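You operate a simulated robot arm through the tools that you are given. There is no shell and no other tool. Be economical: measure what you need, move in short steps, check, and stop when the job is done.

Carry out the task below with a simulated robot arm. There is one attempt and no reset: what you move stays moved.

## Task
Flow-test the converter on the stand at full air and put it on the step for its reading.
Fine: blower off before you unclamp; leave the valve at full.

The check looks at the end state, three seconds after you hand in, the way a careful person would. Anything else that was tipped, shoved, dropped, spilled or broken makes it a failure.

## Robot
A 6-joint arm with a two-finger parallel gripper, fixed in place. Base frame: the origin is at the foot of the arm, x ahead of it, y to its left, z up. Lengths are in m, angles in degrees, forces in N, time in s.
With the tool pointing down near the work surface it reaches from about 0.46 to 0.88 m from the base axis. Its first joint turns from -115.0 to 115.0 degrees. Payload 4.2 kg.
The TCP is the grasp point between the finger pads, 0.023 m short of the fingertips. In the tool frame z runs along the fingers and y along their closing line. Largest opening 0.094 m; finger width 0.038, thickness 0.01; the body of the gripper, 0.054 by 0.096 m, starts 0.039 m behind the TCP.
Orientation is told as [roll, pitch, yaw] about the base's x, y, z axes, in that order, counted from this pose: with the fingers straight down and closing along the base's y, the tool's x points along the base's -x, its y along +y and its z along -z.

## Interface
- The arm moves only by the tool arm_command. Its argument "deltas" is text: rows parted by semicolons, each of 6 numbers parted by spaces: the shift along the base's x, y, z in units of 200 mm (1.0 is 200 mm), then the turn, a rotation vector about the base's x, y, z in units of 90 degrees (1.0 is 90 degrees). In form: x y z wx wy wz; .... A call has 1 to 12 rows; each row is the pose to reach, as a shift and turn from the pose commanded when the call began. "claw" is the gripper command, from -1 (shut) to 1 (fully open), values between in proportion, set as the call begins (left out, the last holds). A call with a number of a shift or a turn outside -1 to 1 is refused whole. Each row takes 0.2 s and may step no farther than 0.05 m and 8.6 degrees from the row before; otherwise, or with a gripper value out of range, the whole call is refused. Where a pose cannot be reached the arm comes as near as it can. A force on the tool above 90 N (or 10 N above the force at the start of the call, whichever is more), or a blocked arm, ends the call early, and 0.2 s more pass. Each finger travels about 0.108 m/s and halts on what it meets, pressing with about 43 N; the grip force reading is that of the motor and also rises with nothing between the fingers. The clock runs only during rows and for 0.2 s after the last one: add rows that repeat a pose to give the fingers time. The reply holds the time, the measured pose of the TCP, the force on the tool along the base axes, the opening and the grip force, in the units named above and with some noise, with the torque about the TCP (base axes, N m) and any sound that the robot's microphone picked up, and new pictures: "views" is both (left out), scene, wrist or none.
- Cameras (640 x 400 px; columns grow to the right, rows downward): "scene" is fixed at [0.0484, -0.4997, 1.5613]; the picture's right is [0.09, -1.00, 0.00], its down [-0.81, -0.07, -0.58] and it looks along [0.57, 0.05, -0.82] (base axes); focal length 228 px, centre (320, 200). "wrist" rides on the gripper at [0.086, 0.016, -0.074] in the tool frame; the picture's right is [-0.18, 0.98, 0.00], its down [-0.58, -0.11, -0.81] and it looks along [-0.79, -0.15, 0.59] (tool axes); focal length 243 px, centre (320, 200). There is no depth. A picture from a camera that has moved, and an enlarged one, comes with that camera's place and axes in the base frame and with its lens.
- move_column(by): slides the trunk up (or, below 0, down) by that many m; the arm rides with it, the base frame stays. It gives what a move gives, with no picture.
- enlarge(camera, box): a new picture of the part [left, top, right, bottom] of that camera's present view, enlarged. The clock stands still meanwhile.
- sign_off(): hands the job in; it is judged then, once.

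Work in short steps. Places have to be worked out from the pictures, the camera data and where the tool is seen: move nearer, look again, correct. Check each grasp and each placing, and mend what went wrong. You have 120 turns and 200 pictures in all, those below and enlarged ones among them. Open the gripper and draw the arm clear of the work before you hand the job in, unless the task says otherwise; then end with one line.

The tools are called after ">>>" as a command line: name --argument value ..., lists and objects as JSON in quotes. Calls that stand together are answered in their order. arm_command: Moves the arm, as the interface text tells. Its arguments: {"type":"object","properties":{"deltas":{"type":"string"},"claw":{"type":"number"},"views":{"type":"string","enum":["both","scene","wrist","none"]}},"required":["deltas"]} The other tools are called the same way: move_column (by) slides the trunk up or down; enlarge (camera, box) takes an enlarged picture of a part of a camera's view; sign_off () hands the job in.

At the start:

```text
time: 0.0
tool_pos: [0.5371, -0.2728, 1.2475]
orientation: [0.0, 0.1, 0.0]
force: [0.0, 0.6, 1.1]
ft_torque: [0.0, 0.02, 0.03]
width: 0.094
finger_force: 0.0
trunk travel left (down, up): [-0.825, 0.165]
```

scene: 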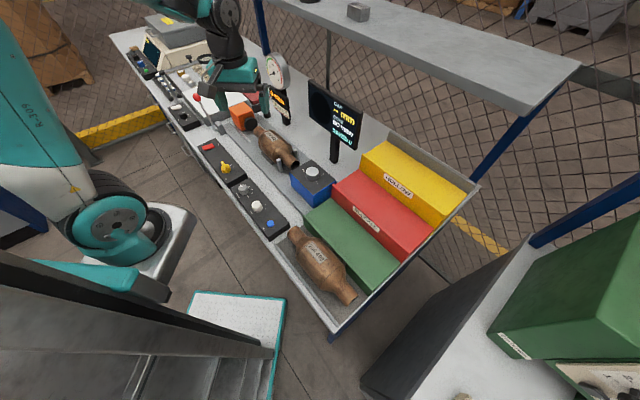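
wrist: 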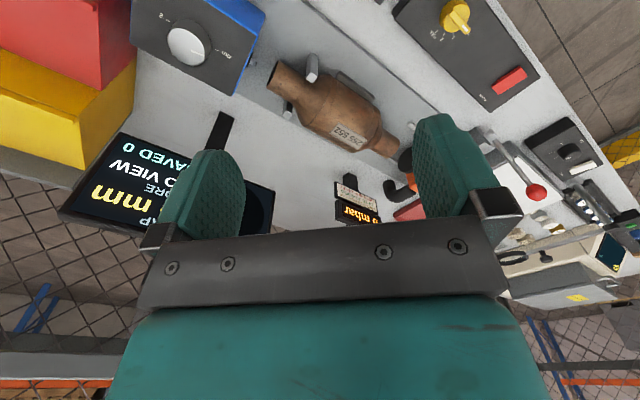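

I'll look closely at the bench first: the stand, clamp, valve and panels.

>>> enlarge --camera "scene" --box '[180, 60, 360, 180]'

>>> enlarge --camera "scene" --box '[180, 130, 360, 250]'

>>> enlarge --camera "scene" --box '[100, 20, 250, 140]'

>>> enlarge --camera "wrist" --box '[120, 0, 440, 230]'

>>> enlarge --camera "wrist" --box '[380, 0, 640, 200]'

```text
3.33 times, centred on (270, 120) of scene
camera zoom: at [0.0484, -0.4997, 1.5613], right [0.09, -1.0, 0.0], down [-0.81, -0.07, -0.58], along [0.57, 0.05, -0.82], focal length 759 px, centre (487, 467)
```

zoom: 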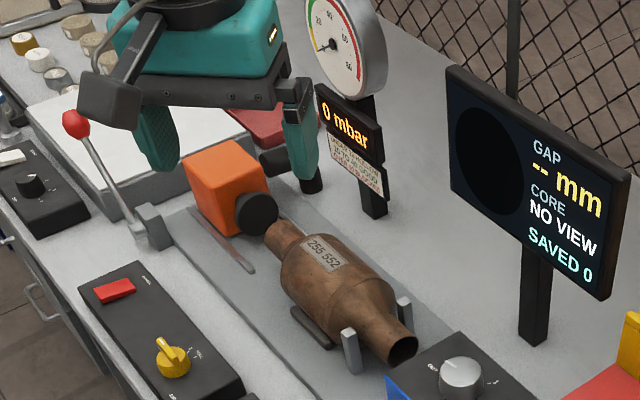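

```text
3.33 times, centred on (270, 190) of scene
camera zoom: at [0.0484, -0.4997, 1.5613], right [0.09, -1.0, 0.0], down [-0.81, -0.07, -0.58], along [0.57, 0.05, -0.82], focal length 759 px, centre (487, 233)
```

zoom: 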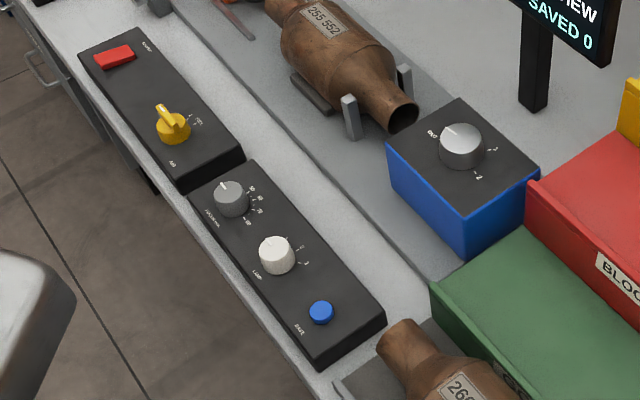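

```text
3.33 times, centred on (175, 80) of scene
camera zoom: at [0.0484, -0.4997, 1.5613], right [0.09, -1.0, 0.0], down [-0.81, -0.07, -0.58], along [0.57, 0.05, -0.82], focal length 759 px, centre (803, 600)
```

zoom: 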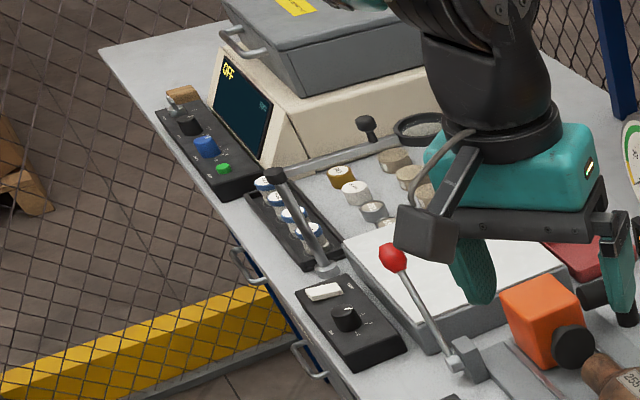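

```text
1.74 times, centred on (280, 115) of wrist
camera zoom: at [0.4522, -0.255, 1.3233], right [0.18, 0.98, 0.0], down [0.58, -0.11, 0.81], along [0.79, -0.15, -0.59], focal length 422 px, centre (390, 348)
```

zoom: 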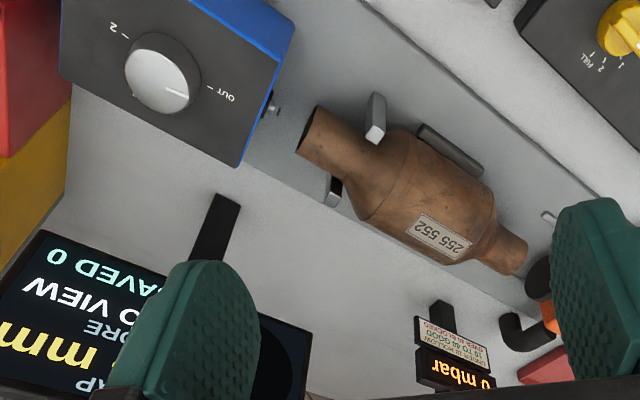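

```text
2.00 times, centred on (510, 100) of wrist
camera zoom: at [0.4522, -0.255, 1.3233], right [0.18, 0.98, 0.0], down [0.58, -0.11, 0.81], along [0.79, -0.15, -0.59], focal length 485 px, centre (-60, 400)
```

zoom: 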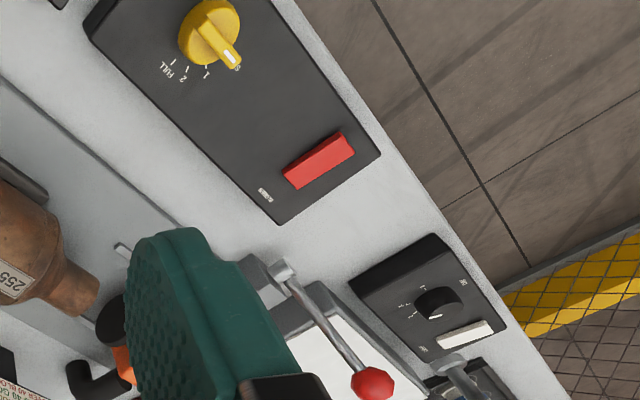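

The bench runs diagonally, with the flow stand mid-bench. I'll read the step labels, gauge legend and lever details.

>>> enlarge --camera "scene" --box '[290, 130, 490, 310]'

>>> enlarge --camera "wrist" --box '[320, 170, 400, 235]'

>>> enlarge --camera "scene" --box '[185, 85, 305, 170]'

>>> enlarge --camera "scene" --box '[440, 200, 640, 400]'

```text
2.22 times, centred on (390, 220) of scene
camera zoom: at [0.0484, -0.4997, 1.5613], right [0.09, -1.0, 0.0], down [-0.81, -0.07, -0.58], along [0.57, 0.05, -0.82], focal length 506 px, centre (164, 156)
```

zoom: 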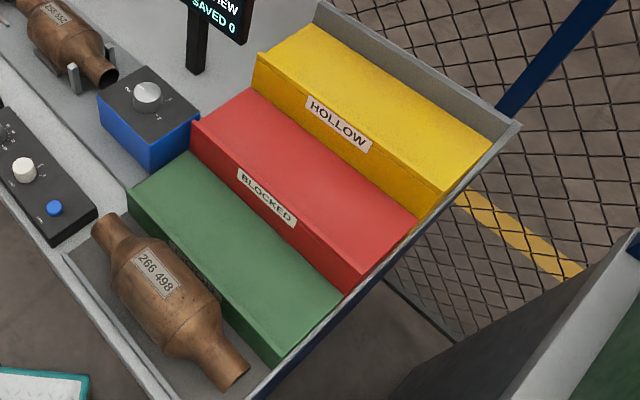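

```text
6.15 times, centred on (360, 202) of wrist
camera zoom: at [0.4522, -0.255, 1.3233], right [0.18, 0.98, 0.0], down [0.58, -0.11, 0.81], along [0.79, -0.15, -0.59], focal length 1493 px, centre (74, 185)
```

zoom: 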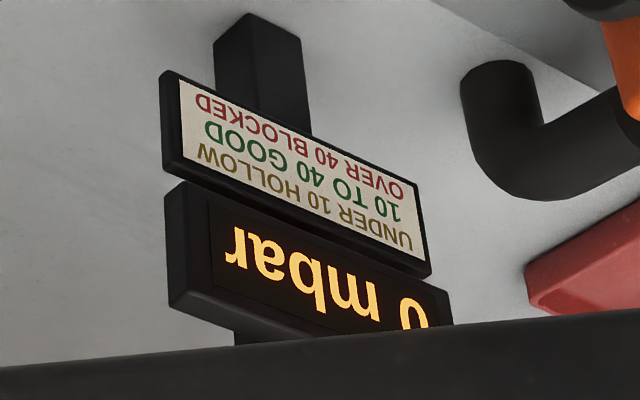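

```text
4.71 times, centred on (245, 128) of scene
camera zoom: at [0.0484, -0.4997, 1.5613], right [0.09, -1.0, 0.0], down [-0.81, -0.07, -0.58], along [0.57, 0.05, -0.82], focal length 1072 px, centre (673, 541)
```

zoom: 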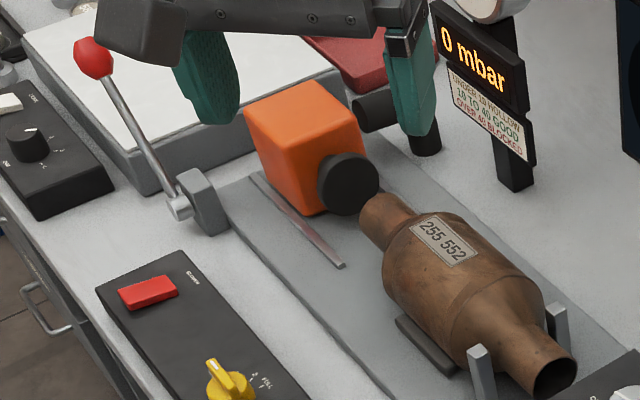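

```text
2.00 times, centred on (540, 300) of scene
camera zoom: at [0.0484, -0.4997, 1.5613], right [0.09, -1.0, 0.0], down [-0.81, -0.07, -0.58], along [0.57, 0.05, -0.82], focal length 456 px, centre (-120, 0)
```

zoom: 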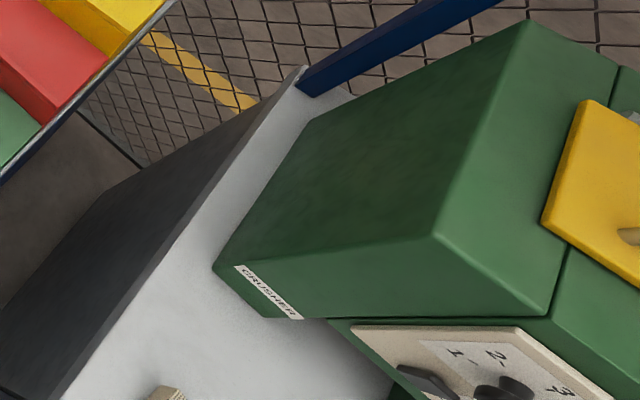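

The legend reads under 10 HOLLOW, 10–40 GOOD, over 40 BLOCKED. I'll turn the tool 45° to match the bench and shift above the air panel to measure the lever.

>>> arm_command --deltas "0.136 0.152 -0.081 0 0 0.0833; 0.272 0.305 -0.162 0 0 0.1667; 0.408 0.457 -0.244 0 0 0.25; 0.543 0.609 -0.325 0 0 0.3333; 0.679 0.762 -0.406 0 0 0.4167; 0.815 0.914 -0.4875 0 0 0.5" --claw 1

```text
time: 1.4
tool_pos: [0.6989, -0.0872, 1.1508]
orientation: [0.1, 0.0, 45.2]
force: [-0.7, -0.5, 0.5]
ft_torque: [0.04, -0.03, 0.04]
width: 0.0942
finger_force: 0.0
trunk travel left (down, up): [-0.825, 0.165]
camera wrist: at [0.6276, -0.1356, 1.2254], right [-0.57, 0.82, 0.0], down [0.49, 0.33, 0.81], along [0.67, 0.46, -0.59], focal length 243 px, centre (320, 200)
```

scene: 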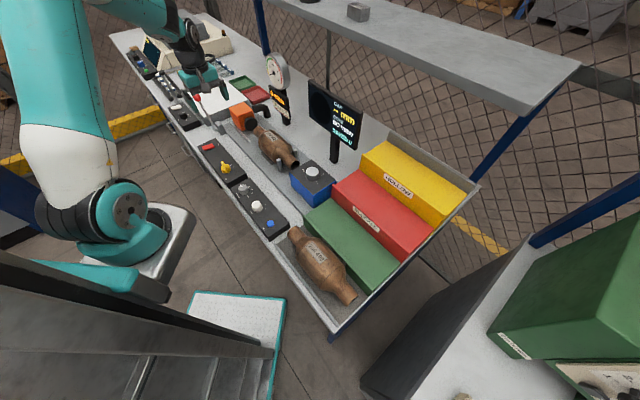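
wrist: 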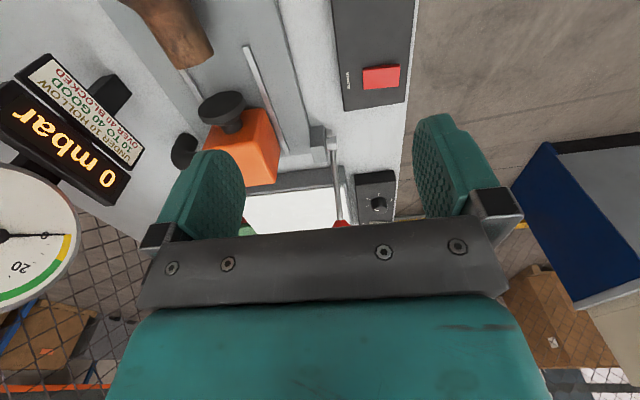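

Bench direction is about 44–45°. Now lower over the yellow valve knob, estimated at (0.60, -0.095, 0.925), to see its scale and orientation.

>>> arm_command --deltas "-0.165 -0.022 -0.168 0 0 0; -0.33 -0.043 -0.337 0 0 0; -0.495 -0.065 -0.505 0 0 0" --views "wrist"

>>> enlarge --camera "wrist" --box '[230, 0, 420, 120]'

```text
time: 2.2
tool_pos: [0.6032, -0.1016, 1.0505]
orientation: [0.1, -0.1, 45.0]
force: [0.3, -0.3, 1.2]
ft_torque: [-0.01, 0.0, -0.02]
width: 0.0941
finger_force: 0.0
trunk travel left (down, up): [-0.825, 0.165]
camera wrist: at [0.5308, -0.1504, 1.1243], right [-0.56, 0.83, 0.0], down [0.49, 0.33, 0.81], along [0.67, 0.46, -0.59], focal length 243 px, centre (320, 200)
```

wrist: 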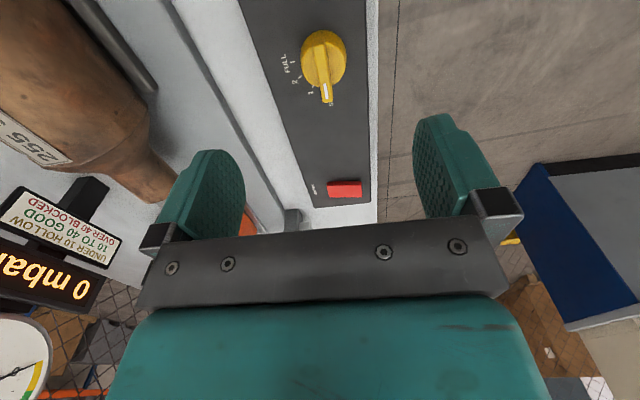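

```text
3.33 times, centred on (325, 60) of wrist
camera zoom: at [0.5308, -0.1504, 1.1243], right [-0.56, 0.83, 0.0], down [0.49, 0.33, 0.81], along [0.67, 0.46, -0.59], focal length 809 px, centre (303, 667)
```

zoom: 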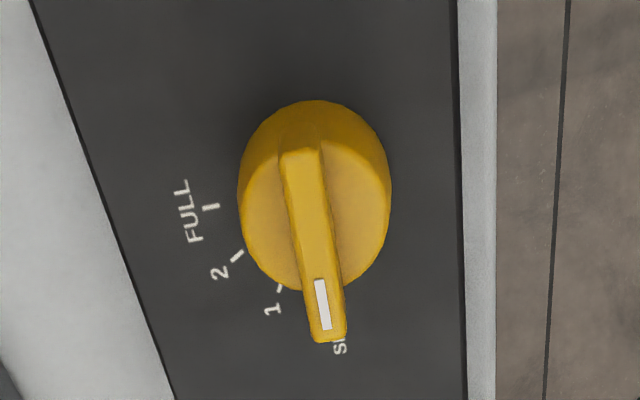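

Knob centre is about (0.600, -0.100) with its top near z 0.935 and the pointer along the bench at SHUT. I'll lower so the pads straddle it just above.

>>> arm_command --deltas "-0.016 0.008 -0.18 0 0 0; -0.016 0.008 -0.36 0 0 0" --claw 0

>>> enlarge --camera "wrist" --box '[220, 40, 420, 240]'

>>> enlarge --camera "scene" --box '[180, 120, 280, 190]'

```text
time: 2.8
tool_pos: [0.6004, -0.1005, 0.9799]
orientation: [0.0, 0.1, 44.9]
force: [0.4, -0.6, 0.2]
ft_torque: [0.0, -0.02, -0.04]
width: 0.0471
finger_force: 0.0
trunk travel left (down, up): [-0.825, 0.165]
camera wrist: at [0.5285, -0.149, 1.0538], right [-0.56, 0.83, 0.0], down [0.49, 0.33, 0.81], along [0.67, 0.46, -0.59], focal length 243 px, centre (320, 200)
```

scene: 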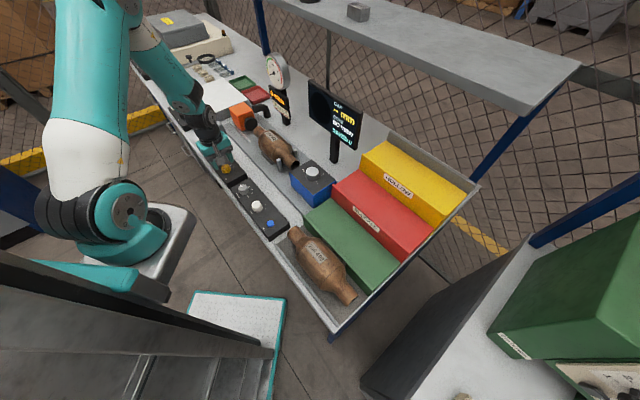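
wrist: 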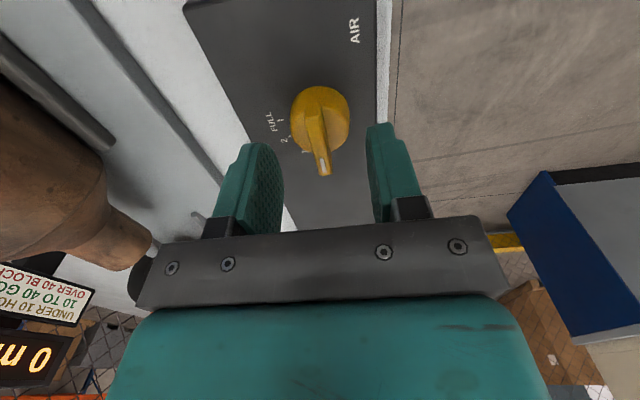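

```text
2.00 times, centred on (320, 140) of wrist
camera zoom: at [0.5285, -0.149, 1.0538], right [-0.56, 0.83, 0.0], down [0.49, 0.33, 0.81], along [0.67, 0.46, -0.59], focal length 485 px, centre (320, 320)
```

zoom: 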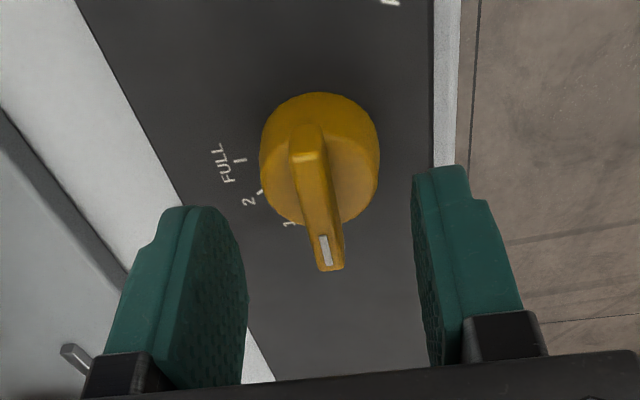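

```text
5.71 times, centred on (230, 155) of scene
camera zoom: at [0.0484, -0.4997, 1.5613], right [0.09, -1.0, 0.0], down [-0.81, -0.07, -0.58], along [0.57, 0.05, -0.82], focal length 1302 px, centre (834, 457)
```

zoom: 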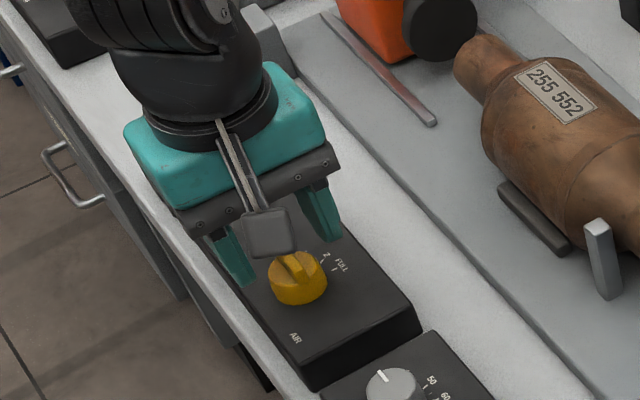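

The knob sits centred under the pads. I'll lower so the tips straddle the pointer bar, then close on it.

>>> arm_command --deltas "0 0 -0.07 0 0 0; 0 0 -0.13 0 0 0" --views "none"

>>> arm_command --deltas "0 0 0 0 0 0; 0 0 0 0 0 0; 0 0 0 0 0 0" --claw -1 --views "wrist"

>>> enlarge --camera "wrist" --box '[220, 40, 420, 240]'

```text
time: 3.4
tool_pos: [0.601, -0.0999, 0.9538]
orientation: [0.0, 0.0, 45.1]
force: [-0.3, 0.0, 0.4]
ft_torque: [0.0, -0.01, 0.0]
width: 0.0472
finger_force: 0.1
trunk travel left (down, up): [-0.825, 0.165]
```

```text
time: 4.2
tool_pos: [0.6, -0.0995, 0.9529]
orientation: [0.1, 0.1, 45.0]
force: [-5.9, 6.1, -3.3]
ft_torque: [0.69, -0.42, -0.06]
width: 0.0329
finger_force: 45.3
trunk travel left (down, up): [-0.825, 0.165]
camera wrist: at [0.5282, -0.1486, 1.0277], right [-0.56, 0.83, 0.0], down [0.49, 0.33, 0.81], along [0.66, 0.46, -0.59], focal length 243 px, centre (320, 200)
```

wrist: 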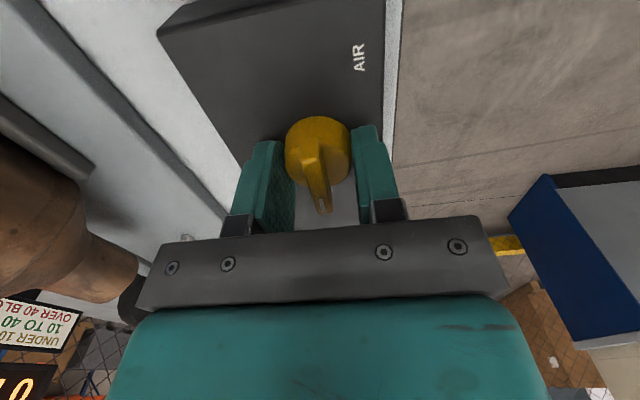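

```text
2.00 times, centred on (320, 140) of wrist
camera zoom: at [0.5282, -0.1486, 1.0277], right [-0.56, 0.83, 0.0], down [0.49, 0.33, 0.81], along [0.66, 0.46, -0.59], focal length 485 px, centre (320, 320)
```

zoom: 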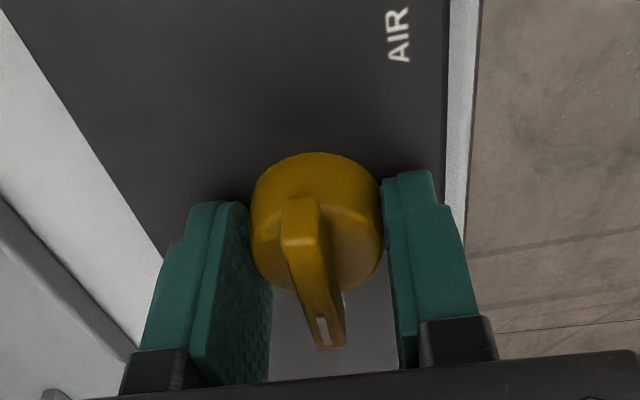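

The pads have closed on the knob body (33 mm) with a firm grip. I'll turn it clockwise toward FULL in part, then check that it follows.

>>> arm_command --deltas "0 0 0 0 0 -0.093; 0 0 0 0 0 -0.186; 0 0 0 0 0 -0.279; 0 0 0 0 0 -0.372; 0 0 0 0 0 -0.465" --views "wrist"

>>> enlarge --camera "wrist" --box '[220, 40, 420, 240]'

```text
time: 5.4
tool_pos: [0.6017, -0.1034, 0.953]
orientation: [0.0, -0.3, 2.8]
force: [16.6, -9.7, 15.4]
ft_torque: [-0.53, 0.62, 0.06]
width: 0.0328
finger_force: 45.2
trunk travel left (down, up): [-0.825, 0.165]
camera wrist: at [0.5142, -0.0895, 1.0272], right [0.14, 0.99, 0.0], down [0.58, -0.08, 0.81], along [0.8, -0.11, -0.59], focal length 243 px, centre (320, 200)
```

wrist: 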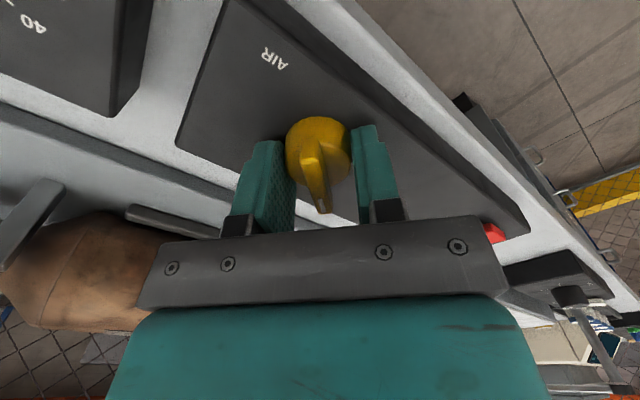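

```text
2.00 times, centred on (320, 140) of wrist
camera zoom: at [0.5142, -0.0895, 1.0272], right [0.14, 0.99, 0.0], down [0.58, -0.08, 0.81], along [0.8, -0.11, -0.59], focal length 485 px, centre (320, 320)
```

zoom: 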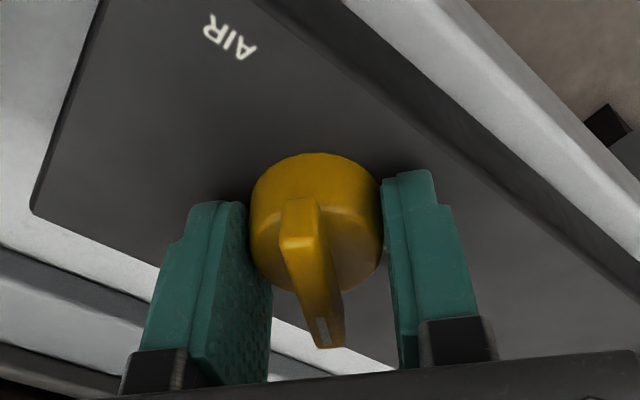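

The knob follows exactly; its centre is ~6 mm off the TCP toward −bench direction, so I'll continue the turn on a compensating arc and check against the FULL mark.

>>> arm_command --deltas "0.0085 -0.022 0 0 0 -0.093; 0.008 -0.026 0 0 0 -0.186; 0.0065 -0.0305 0 0 0 -0.279; 0.004 -0.034 0 0 0 -0.372; 0.0015 -0.038 0 0 0 -0.465; -0.0015 -0.041 0 0 0 -0.558; -0.0045 -0.044 0 0 0 -0.645" --views "both"

>>> enlarge --camera "wrist" --box '[220, 40, 420, 240]'

>>> enlarge --camera "scene" --box '[180, 120, 280, 190]'

```text
time: 7.0
tool_pos: [0.601, -0.1074, 0.9526]
orientation: [0.3, 0.0, -54.9]
force: [22.0, 22.1, 23.9]
ft_torque: [0.19, -0.13, 0.98]
width: 0.0334
finger_force: 45.5
trunk travel left (down, up): [-0.825, 0.165]
camera wrist: at [0.5638, -0.0265, 1.0277], right [0.91, 0.41, 0.01], down [0.24, -0.54, 0.81], along [0.34, -0.73, -0.59], focal length 243 px, centre (320, 200)
```

scene: 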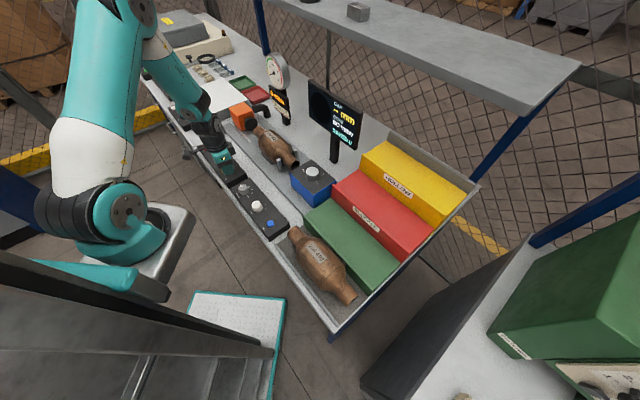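
wrist: 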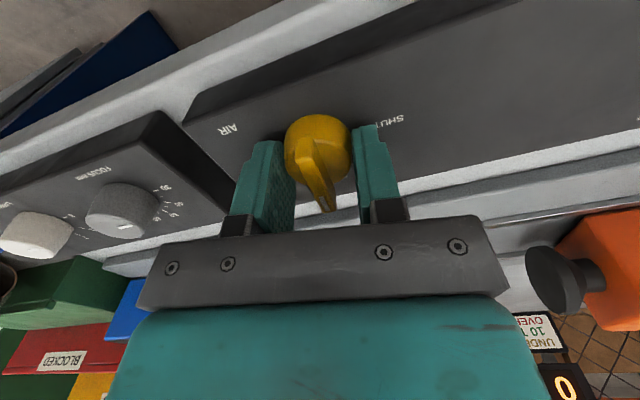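

```text
2.00 times, centred on (320, 140) of wrist
camera zoom: at [0.5638, -0.0265, 1.0277], right [0.91, 0.41, 0.01], down [0.24, -0.54, 0.81], along [0.34, -0.73, -0.59], focal length 485 px, centre (320, 320)
```

zoom: 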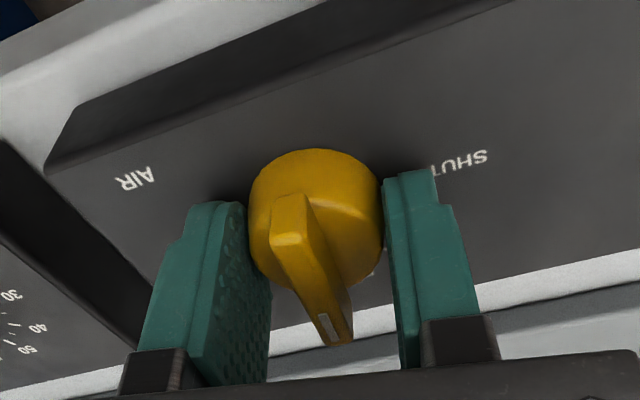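

```text
5.71 times, centred on (230, 155) of scene
camera zoom: at [0.0484, -0.4997, 1.5613], right [0.09, -1.0, 0.0], down [-0.81, -0.07, -0.58], along [0.57, 0.05, -0.82], focal length 1302 px, centre (834, 457)
```

zoom: 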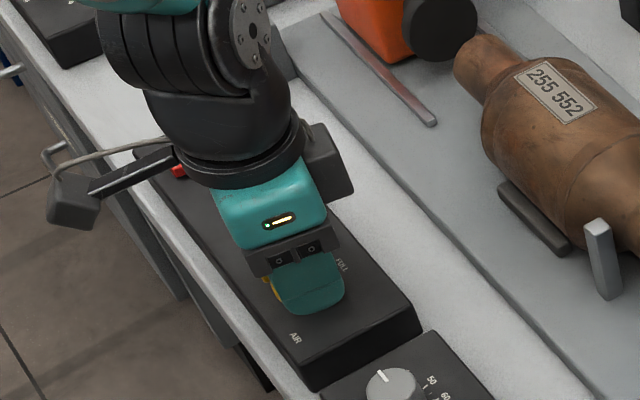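

Torque rose to ~1 N·m and the knob slipped slightly, suggesting it's at its end stop. I'll release, rise and check the pointer.

>>> arm_command --deltas "0 0 0 0 0 0; 0 0 0 0 0 0; 0 0 0.1 0 0 0; 0 0 0.3 0 0 0; 0 0.1 0.5 0 0 0.05" --claw 1 --views "wrist"

>>> enlarge --camera "wrist" --box '[230, 0, 430, 125]'

```text
time: 8.2
tool_pos: [0.5984, -0.0924, 1.0521]
orientation: [-0.1, 0.1, -50.4]
force: [0.0, -0.2, -0.4]
ft_torque: [0.02, 0.02, 0.0]
width: 0.0937
finger_force: 0.1
trunk travel left (down, up): [-0.825, 0.165]
camera wrist: at [0.5553, -0.0142, 1.1264], right [0.87, 0.48, 0.0], down [0.29, -0.52, 0.81], along [0.39, -0.7, -0.59], focal length 243 px, centre (320, 200)
```

wrist: 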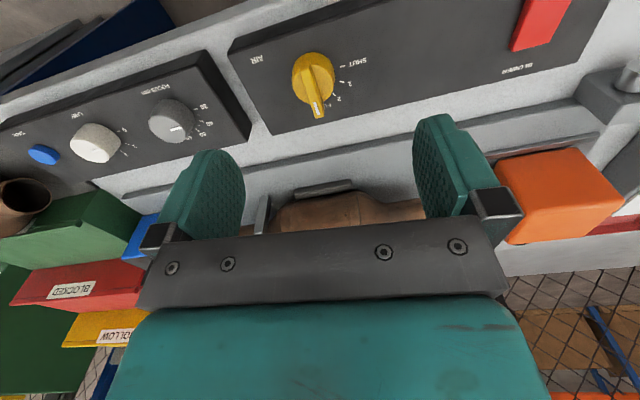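

```text
3.20 times, centred on (330, 62) of wrist
camera zoom: at [0.5553, -0.0142, 1.1264], right [0.87, 0.48, 0.0], down [0.29, -0.52, 0.81], along [0.39, -0.7, -0.59], focal length 776 px, centre (288, 640)
```

zoom: 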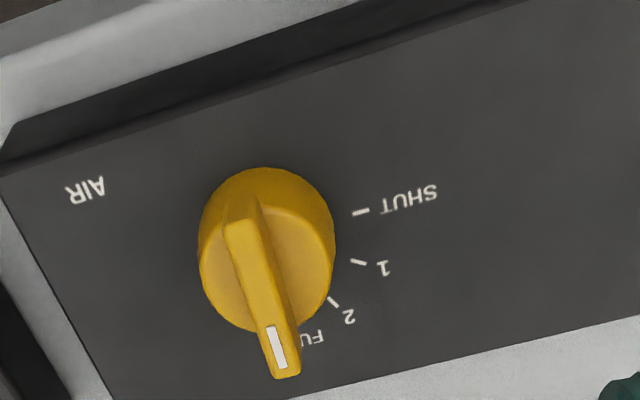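

The pointer sits on FULL (~−46°, 90° turn). Re-triangulating puts the panel top near z 0.93. Now I'll move left to view the clamp lever and blower rocker from the side.

>>> arm_command --deltas "0.08 0.18 0.1 0 0 0; 0.16 0.37 0.2 0 0 0; 0.24 0.56 0.24 0 0 0; 0.33 0.75 0.24 0 0 0; 0.42 0.93 0.24 0 0 0" --views "none"

>>> arm_command --deltas "0.1 0.2 0 0 0 0; 0.2 0.4 0 0 0 0; 0.25 0.5 0 0 0 0" --views "wrist"

```text
time: 9.4
tool_pos: [0.682, 0.0966, 1.0989]
orientation: [0.0, 0.0, -50.5]
force: [0.8, 0.2, 0.5]
ft_torque: [0.0, 0.02, -0.02]
width: 0.0939
finger_force: 0.1
trunk travel left (down, up): [-0.825, 0.165]
```

```text
time: 10.2
tool_pos: [0.7305, 0.1962, 1.0968]
orientation: [0.0, 0.0, -50.6]
force: [0.0, -1.0, -0.7]
ft_torque: [-0.03, -0.04, -0.04]
width: 0.0941
finger_force: 0.1
trunk travel left (down, up): [-0.825, 0.165]
camera wrist: at [0.6883, 0.2734, 1.1732], right [0.88, 0.48, 0.0], down [0.29, -0.52, 0.81], along [0.39, -0.71, -0.59], focal length 243 px, centre (320, 200)
```

wrist: 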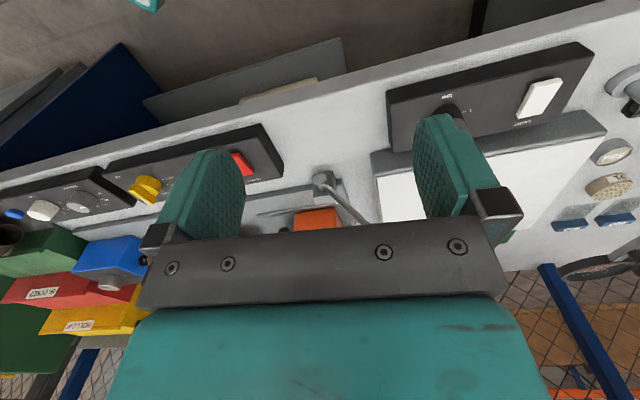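

The ball is hidden behind the gripper beam; raise the trunk and look again.

>>> move_column --by 0.15

>>> arm_command --deltas "0.15 -0.1 0 0 0 0; 0.2 -0.15 0 0 0 0" --views "wrist"

>>> enlarge --camera "wrist" --box '[230, 40, 430, 240]'

```text
time: 11.9
tool_pos: [0.7311, 0.1961, 1.2484]
orientation: [0.0, -0.1, -50.4]
force: [0.1, -1.5, -0.6]
ft_torque: [0.01, -0.03, 0.0]
width: 0.0941
finger_force: 0.0
trunk travel left (down, up): [-0.975, 0.015]
```

```text
time: 12.6
tool_pos: [0.7692, 0.164, 1.2502]
orientation: [0.0, -0.1, -50.4]
force: [0.4, 0.0, -0.2]
ft_torque: [0.01, 0.0, 0.01]
width: 0.094
finger_force: 0.1
trunk travel left (down, up): [-0.975, 0.015]
camera wrist: at [0.7274, 0.2426, 1.3239], right [0.87, 0.48, 0.0], down [0.29, -0.52, 0.81], along [0.39, -0.71, -0.59], focal length 243 px, centre (320, 200)
```

wrist: 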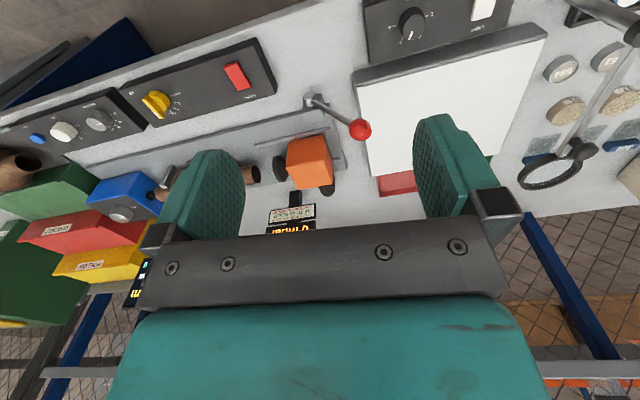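

```text
2.00 times, centred on (330, 140) of wrist
camera zoom: at [0.7274, 0.2426, 1.3239], right [0.87, 0.48, 0.0], down [0.29, -0.52, 0.81], along [0.39, -0.71, -0.59], focal length 485 px, centre (300, 320)
```

zoom: 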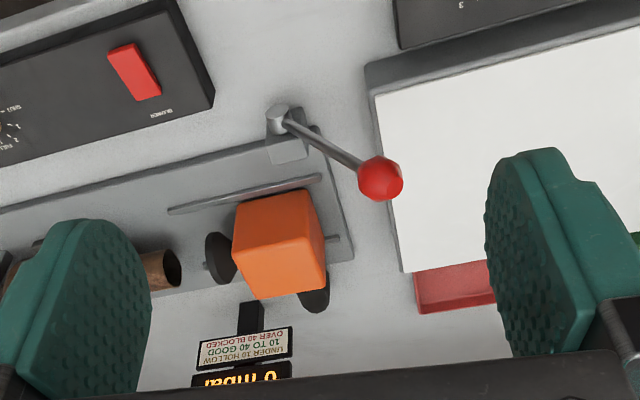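

Ball ≈ (0.877, 0.083, 1.043), pivot ≈ (0.824, 0.029, 0.927): the lever leans away from the converter and should swing toward it to clamp. I'll turn the tool to 45° and go above the ball.

>>> arm_command --deltas "0.054 -0.04 0 0 0 0.0933; 0.108 -0.081 0 0 0 0.1866; 0.162 -0.121 0 0 0 0.28; 0.216 -0.162 0 0 0 0.373; 0.27 -0.2 0 0 0 0.4665; 0.324 -0.243 0 0 0 0.56; 0.378 -0.283 0 0 0 0.653; 0.432 -0.324 0 0 0 0.746; 0.486 -0.364 0 0 0 0.84; 0.54 -0.405 0 0 0 0.933" --views "none"

>>> arm_command --deltas "0 0 -0.1 0 0 0.08; 0 0 -0.3 0 0 0.127; 0 0 -0.5 0 0 0.127" --views "both"

>>> enlarge --camera "wrist" --box '[220, 20, 420, 220]'

```text
time: 14.8
tool_pos: [0.8616, 0.0819, 1.2472]
orientation: [0.1, 0.1, 33.7]
force: [1.6, -0.1, -1.4]
ft_torque: [0.01, -0.01, 0.01]
width: 0.094
finger_force: 0.0
out of reach, approached as far as the arm can: row 9, 10
trunk travel left (down, up): [-0.975, 0.015]
```

```text
time: 15.6
tool_pos: [0.8633, 0.0817, 1.1479]
orientation: [0.0, 0.0, 45.0]
force: [-0.3, 0.7, 0.7]
ft_torque: [0.03, -0.03, 0.0]
width: 0.0938
finger_force: 0.2
trunk travel left (down, up): [-0.975, 0.015]
camera wrist: at [0.7909, 0.0327, 1.2226], right [-0.57, 0.82, 0.0], down [0.49, 0.33, 0.81], along [0.66, 0.46, -0.59], focal length 243 px, centre (320, 200)
```

scene: 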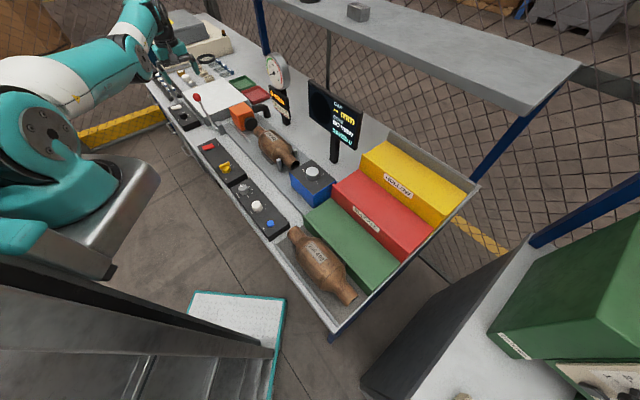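
wrist: 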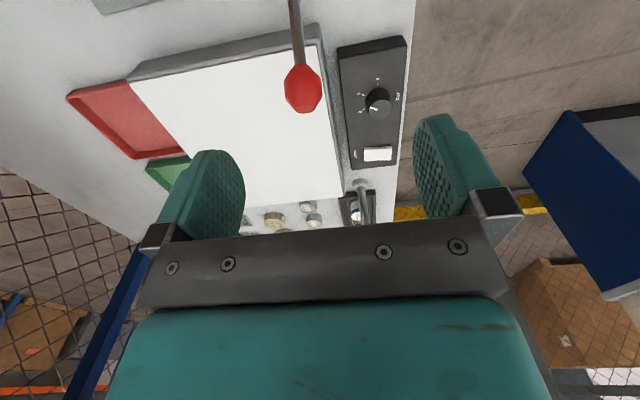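

```text
2.00 times, centred on (320, 120) of wrist
camera zoom: at [0.7909, 0.0327, 1.2226], right [-0.57, 0.82, 0.0], down [0.49, 0.33, 0.81], along [0.66, 0.46, -0.59], focal length 485 px, centre (320, 360)
```

zoom: 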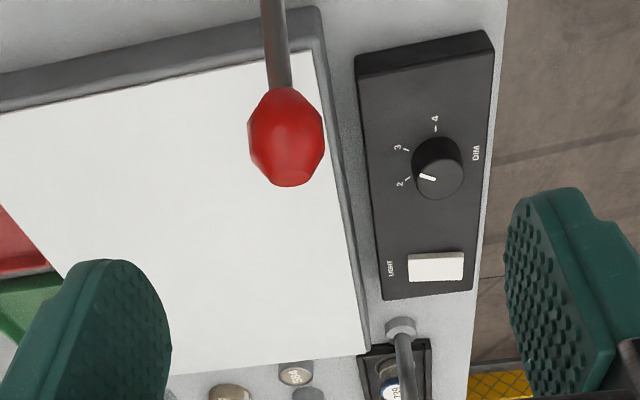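

Ball refined to (0.878, 0.080, 1.043). The arm is near its reach limit; I'll descend around the ball and see how close it gets.

>>> arm_command --deltas "0.03 -0.005 -0.15 0 0 0; 0.06 -0.008 -0.32 0 0 0; 0.073 -0.01 -0.515 0 0 0" --views "wrist"

>>> enlarge --camera "wrist" --box '[220, 80, 420, 280]'

```text
time: 16.4
tool_pos: [0.8512, 0.0743, 1.0498]
orientation: [0.0, -0.1, 44.9]
force: [-0.6, 0.8, 0.0]
ft_torque: [0.01, 0.0, 0.0]
width: 0.0938
finger_force: 0.1
out of reach, approached as far as the arm can: row 1, 2, 3
trunk travel left (down, up): [-0.975, 0.015]
camera wrist: at [0.7787, 0.0255, 1.1242], right [-0.56, 0.83, 0.0], down [0.49, 0.33, 0.81], along [0.67, 0.46, -0.59], focal length 243 px, centre (320, 200)
```

wrist: 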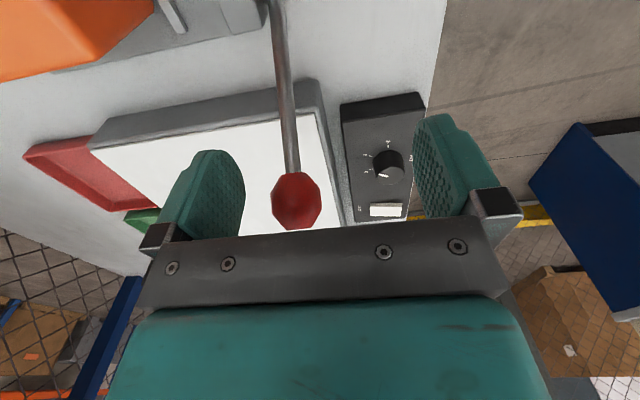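

```text
2.00 times, centred on (320, 180) of wrist
camera zoom: at [0.7787, 0.0255, 1.1242], right [-0.56, 0.83, 0.0], down [0.49, 0.33, 0.81], along [0.67, 0.46, -0.59], focal length 485 px, centre (320, 240)
```

zoom: 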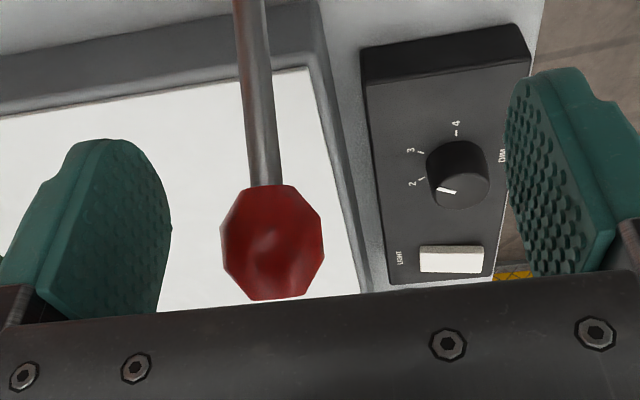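

The ball is at (0.880, 0.079, 1.043), beyond vertical-tool reach here. I'll rise, tilt the fingers ~17° outward along the bench direction, and lower the trunk for more reach.

>>> arm_command --deltas "-0.05 0 0.2 0.06 -0.06 0; -0.05 0 0.4 0.12 -0.12 0; -0.05 -0.03 0.5 0.134 -0.134 0" --views "none"

>>> move_column --by -0.08

>>> arm_command --deltas "0.1 -0.02 0 0 0 0; 0.19 -0.04 0 0 0 0" --views "wrist"

```text
time: 17.1
tool_pos: [0.9022, 0.0756, 1.153]
orientation: [0.0, -16.9, 45.0]
force: [-0.5, -0.3, 0.1]
ft_torque: [-0.02, 0.0, 0.02]
width: 0.094
finger_force: 0.1
out of reach, approached as far as the arm can: row 1, 2, 3
trunk travel left (down, up): [-0.975, 0.015]
```

```text
time: 18.3
tool_pos: [0.9031, 0.0744, 1.075]
orientation: [0.1, -17.0, 45.0]
force: [-0.1, -0.1, 0.1]
ft_torque: [-0.03, -0.03, -0.01]
width: 0.0941
finger_force: 0.1
trunk travel left (down, up): [-0.895, 0.095]
```

```text
time: 18.9
tool_pos: [0.9099, 0.0707, 1.0724]
orientation: [0.1, -16.9, 45.0]
force: [1.4, -0.4, 0.7]
ft_torque: [0.0, -0.01, 0.0]
width: 0.0937
finger_force: 0.0
out of reach, approached as far as the arm can: row 1, 2
trunk travel left (down, up): [-0.895, 0.095]
camera wrist: at [0.8245, 0.0093, 1.1198], right [-0.57, 0.82, 0.05], down [0.3, 0.15, 0.94], along [0.76, 0.55, -0.33], focal length 243 px, centre (320, 200)
```

wrist: 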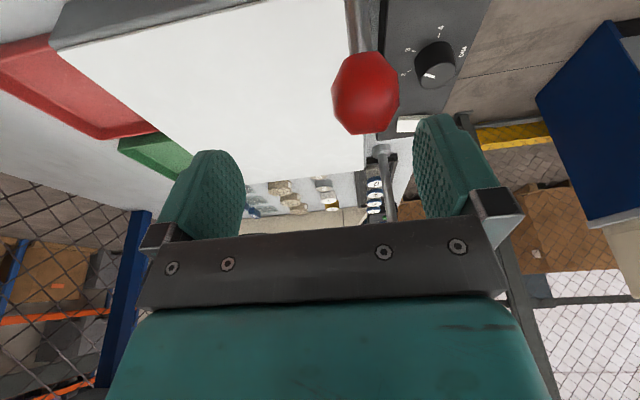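

Now within reach with tilt. The ball is ~26 mm to the front of the grip centre; I'll shift back over it at the same height and check the measured pose.

>>> arm_command --deltas "-0.08 0.02 0 0 0 0; -0.155 0.035 0 0 0 0" --views "none"

```text
time: 19.5
tool_pos: [0.8996, 0.083, 1.0732]
orientation: [1.5, -17.6, 44.5]
force: [0.0, -0.1, -0.6]
ft_torque: [0.01, 0.02, 0.01]
width: 0.0941
finger_force: 0.1
out of reach, approached as far as the arm can: row 1, 2
trunk travel left (down, up): [-0.895, 0.095]
```

>>> arm_command --deltas "-0.1 0 0 0 0 0" --views "none"

```text
time: 19.9
tool_pos: [0.859, 0.0771, 1.0744]
orientation: [0.0, -17.1, 45.0]
force: [-0.6, -0.2, -0.4]
ft_torque: [0.02, -0.03, 0.03]
width: 0.0939
finger_force: 0.0
trunk travel left (down, up): [-0.895, 0.095]
```

Back in sync at (0.859, 0.077, 1.074). Move onto the ball centre and look.

>>> arm_command --deltas "0.05 0.003 -0.08 0 0 0; 0.095 0.005 -0.155 0 0 0" --views "wrist"

```text
time: 20.5
tool_pos: [0.8781, 0.0791, 1.0428]
orientation: [0.1, -17.0, 45.0]
force: [0.5, -0.9, 0.1]
ft_torque: [0.0, 0.01, 0.04]
width: 0.094
finger_force: 0.1
trunk travel left (down, up): [-0.895, 0.095]
camera wrist: at [0.793, 0.017, 1.0893], right [-0.57, 0.82, 0.06], down [0.3, 0.15, 0.94], along [0.76, 0.55, -0.33], focal length 243 px, centre (320, 200)
```

wrist: 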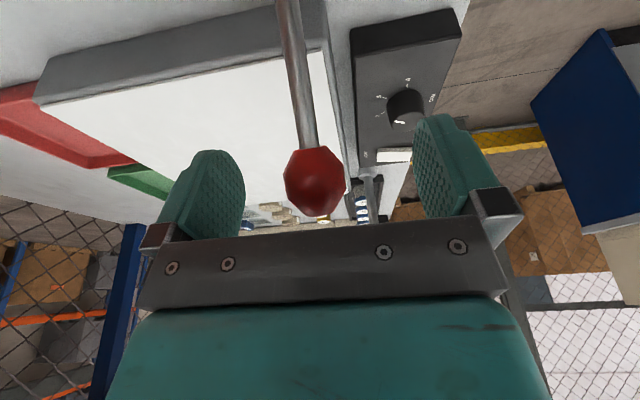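

The ball sits exactly at the grasp point. Close on it.

>>> arm_command --deltas "0 0 0 0 0 0; 0 0 0 0 0 0; 0 0 0 0 0 0" --claw -1 --views "none"

```text
time: 21.3
tool_pos: [0.88, 0.0771, 1.0434]
orientation: [0.0, -17.1, 44.9]
force: [13.8, -9.2, -1.7]
ft_torque: [-0.05, -0.49, 0.0]
width: 0.0297
finger_force: 45.1
trunk travel left (down, up): [-0.895, 0.095]
```

Gripped (30 mm). Now swing it up and toward the converter on the lever's arc (radius ≈ 0.137), starting with a short piece.

>>> arm_command --deltas "-0.0626 -0.0626 0.0475 0 0 0; -0.134 -0.134 0.083 0 0 0; -0.209 -0.209 0.1025 0 0 0" --views "scene"

>>> enlarge --camera "scene" --box '[185, 85, 305, 170]'

```text
time: 22.1
tool_pos: [0.8399, 0.0345, 1.0633]
orientation: [-0.1, -17.3, 44.9]
force: [25.8, -10.7, 12.1]
ft_torque: [0.93, -0.58, -0.21]
width: 0.0295
finger_force: 45.1
trunk travel left (down, up): [-0.895, 0.095]
```

scene: 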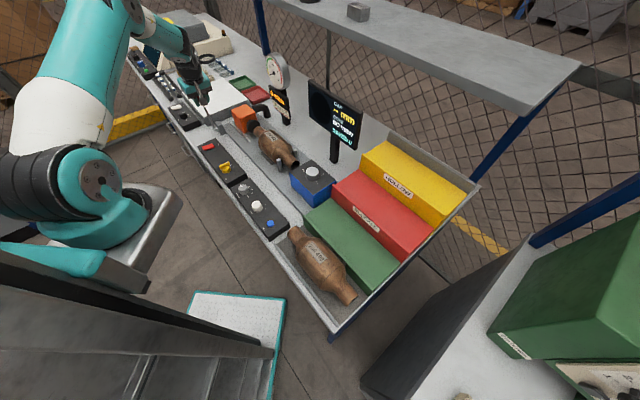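

```text
4.71 times, centred on (245, 128) of scene
camera zoom: at [0.0484, -0.4997, 1.5613], right [0.09, -1.0, 0.0], down [-0.81, -0.07, -0.58], along [0.57, 0.05, -0.82], focal length 1072 px, centre (673, 541)
```

zoom: 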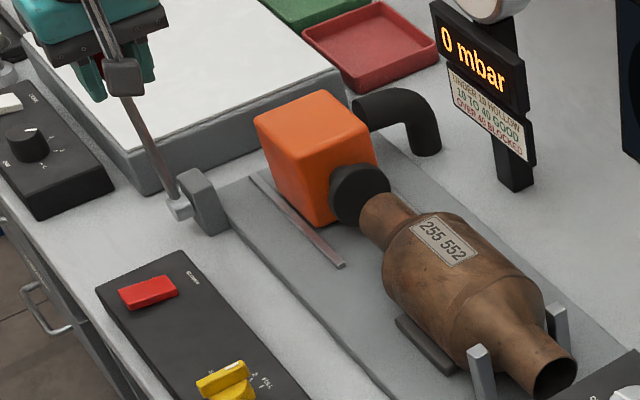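

The orange head is advancing onto the converter inlet. Continue the swing.

>>> arm_command --deltas "-0.076 -0.076 0.003 0 0 0; -0.1515 -0.1515 -0.011 0 0 0; -0.224 -0.224 -0.0415 0 0 0" --views "scene"

>>> enlarge --camera "scene" --box '[185, 85, 305, 170]'

```text
time: 22.9
tool_pos: [0.7932, -0.0095, 1.0576]
orientation: [-0.2, -17.2, 44.9]
force: [24.7, -17.3, 14.1]
ft_torque: [1.12, -0.76, -0.4]
width: 0.0297
finger_force: 45.2
trunk travel left (down, up): [-0.895, 0.095]
```

scene: 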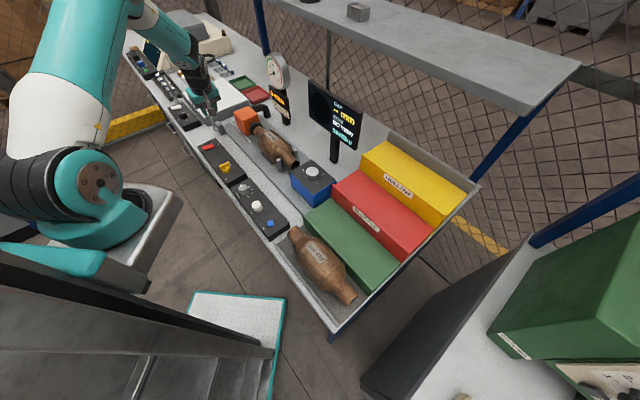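

```text
4.71 times, centred on (245, 128) of scene
camera zoom: at [0.0484, -0.4997, 1.5613], right [0.09, -1.0, 0.0], down [-0.81, -0.07, -0.58], along [0.57, 0.05, -0.82], focal length 1072 px, centre (673, 541)
```

zoom: 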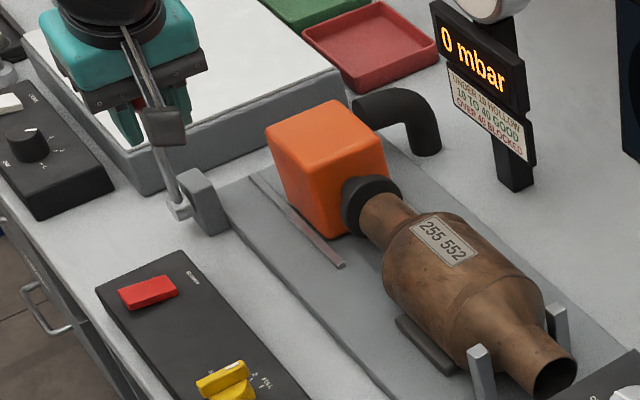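

Cup is nearly sealed over the inlet. Continue to the lever's end stop, watching force.

>>> arm_command --deltas "-0.035 -0.035 -0.022 0 0 0; -0.0686 -0.0686 -0.0465 0 0 0" --views "none"

>>> enlarge --camera "scene" --box '[185, 85, 305, 170]'

```text
time: 23.5
tool_pos: [0.7791, -0.0247, 1.0461]
orientation: [-0.1, -17.0, 44.9]
force: [22.2, -21.9, 13.9]
ft_torque: [0.87, -0.46, -0.52]
width: 0.0282
finger_force: 45.1
trunk travel left (down, up): [-0.895, 0.095]
```

```text
4.71 times, centred on (245, 128) of scene
camera zoom: at [0.0484, -0.4997, 1.5613], right [0.09, -1.0, 0.0], down [-0.81, -0.07, -0.58], along [0.57, 0.05, -0.82], focal length 1072 px, centre (673, 541)
```

zoom: 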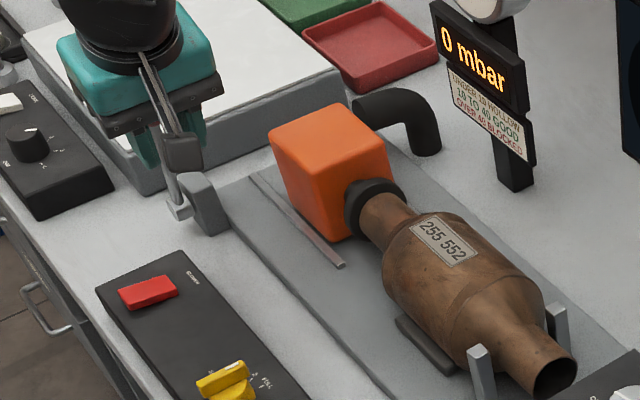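

No end stop yet; continue a bit more.

>>> arm_command --deltas "-0.032 -0.032 -0.028 0 0 0; -0.0626 -0.0626 -0.0605 0 0 0" --views "wrist"

>>> enlarge --camera "scene" --box '[185, 85, 305, 170]'

```text
time: 24.1
tool_pos: [0.7636, -0.0336, 1.0331]
orientation: [0.4, -16.7, 45.0]
force: [1.1, 0.8, 0.4]
ft_torque: [0.02, 0.0, -0.03]
width: 0.0
finger_force: 42.0
trunk travel left (down, up): [-0.895, 0.095]
camera wrist: at [0.6784, -0.0956, 1.0786], right [-0.57, 0.82, 0.06], down [0.31, 0.15, 0.94], along [0.76, 0.56, -0.34], focal length 243 px, centre (320, 200)
```

wrist: 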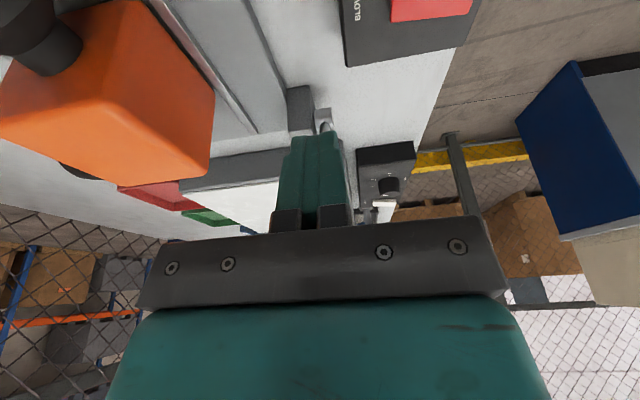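

```text
4.71 times, centred on (245, 128) of scene
camera zoom: at [0.0484, -0.4997, 1.5613], right [0.09, -1.0, 0.0], down [-0.81, -0.07, -0.58], along [0.57, 0.05, -0.82], focal length 1072 px, centre (673, 541)
```

zoom: 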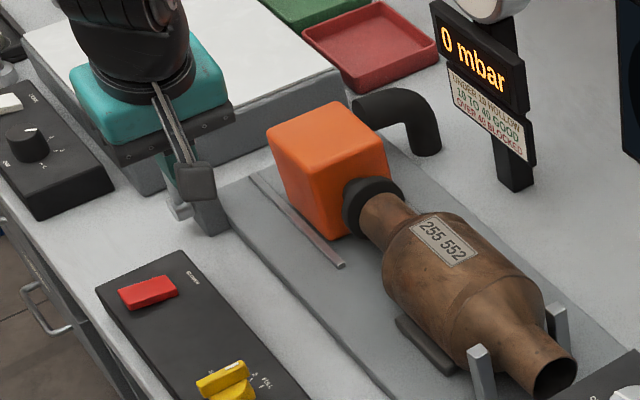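

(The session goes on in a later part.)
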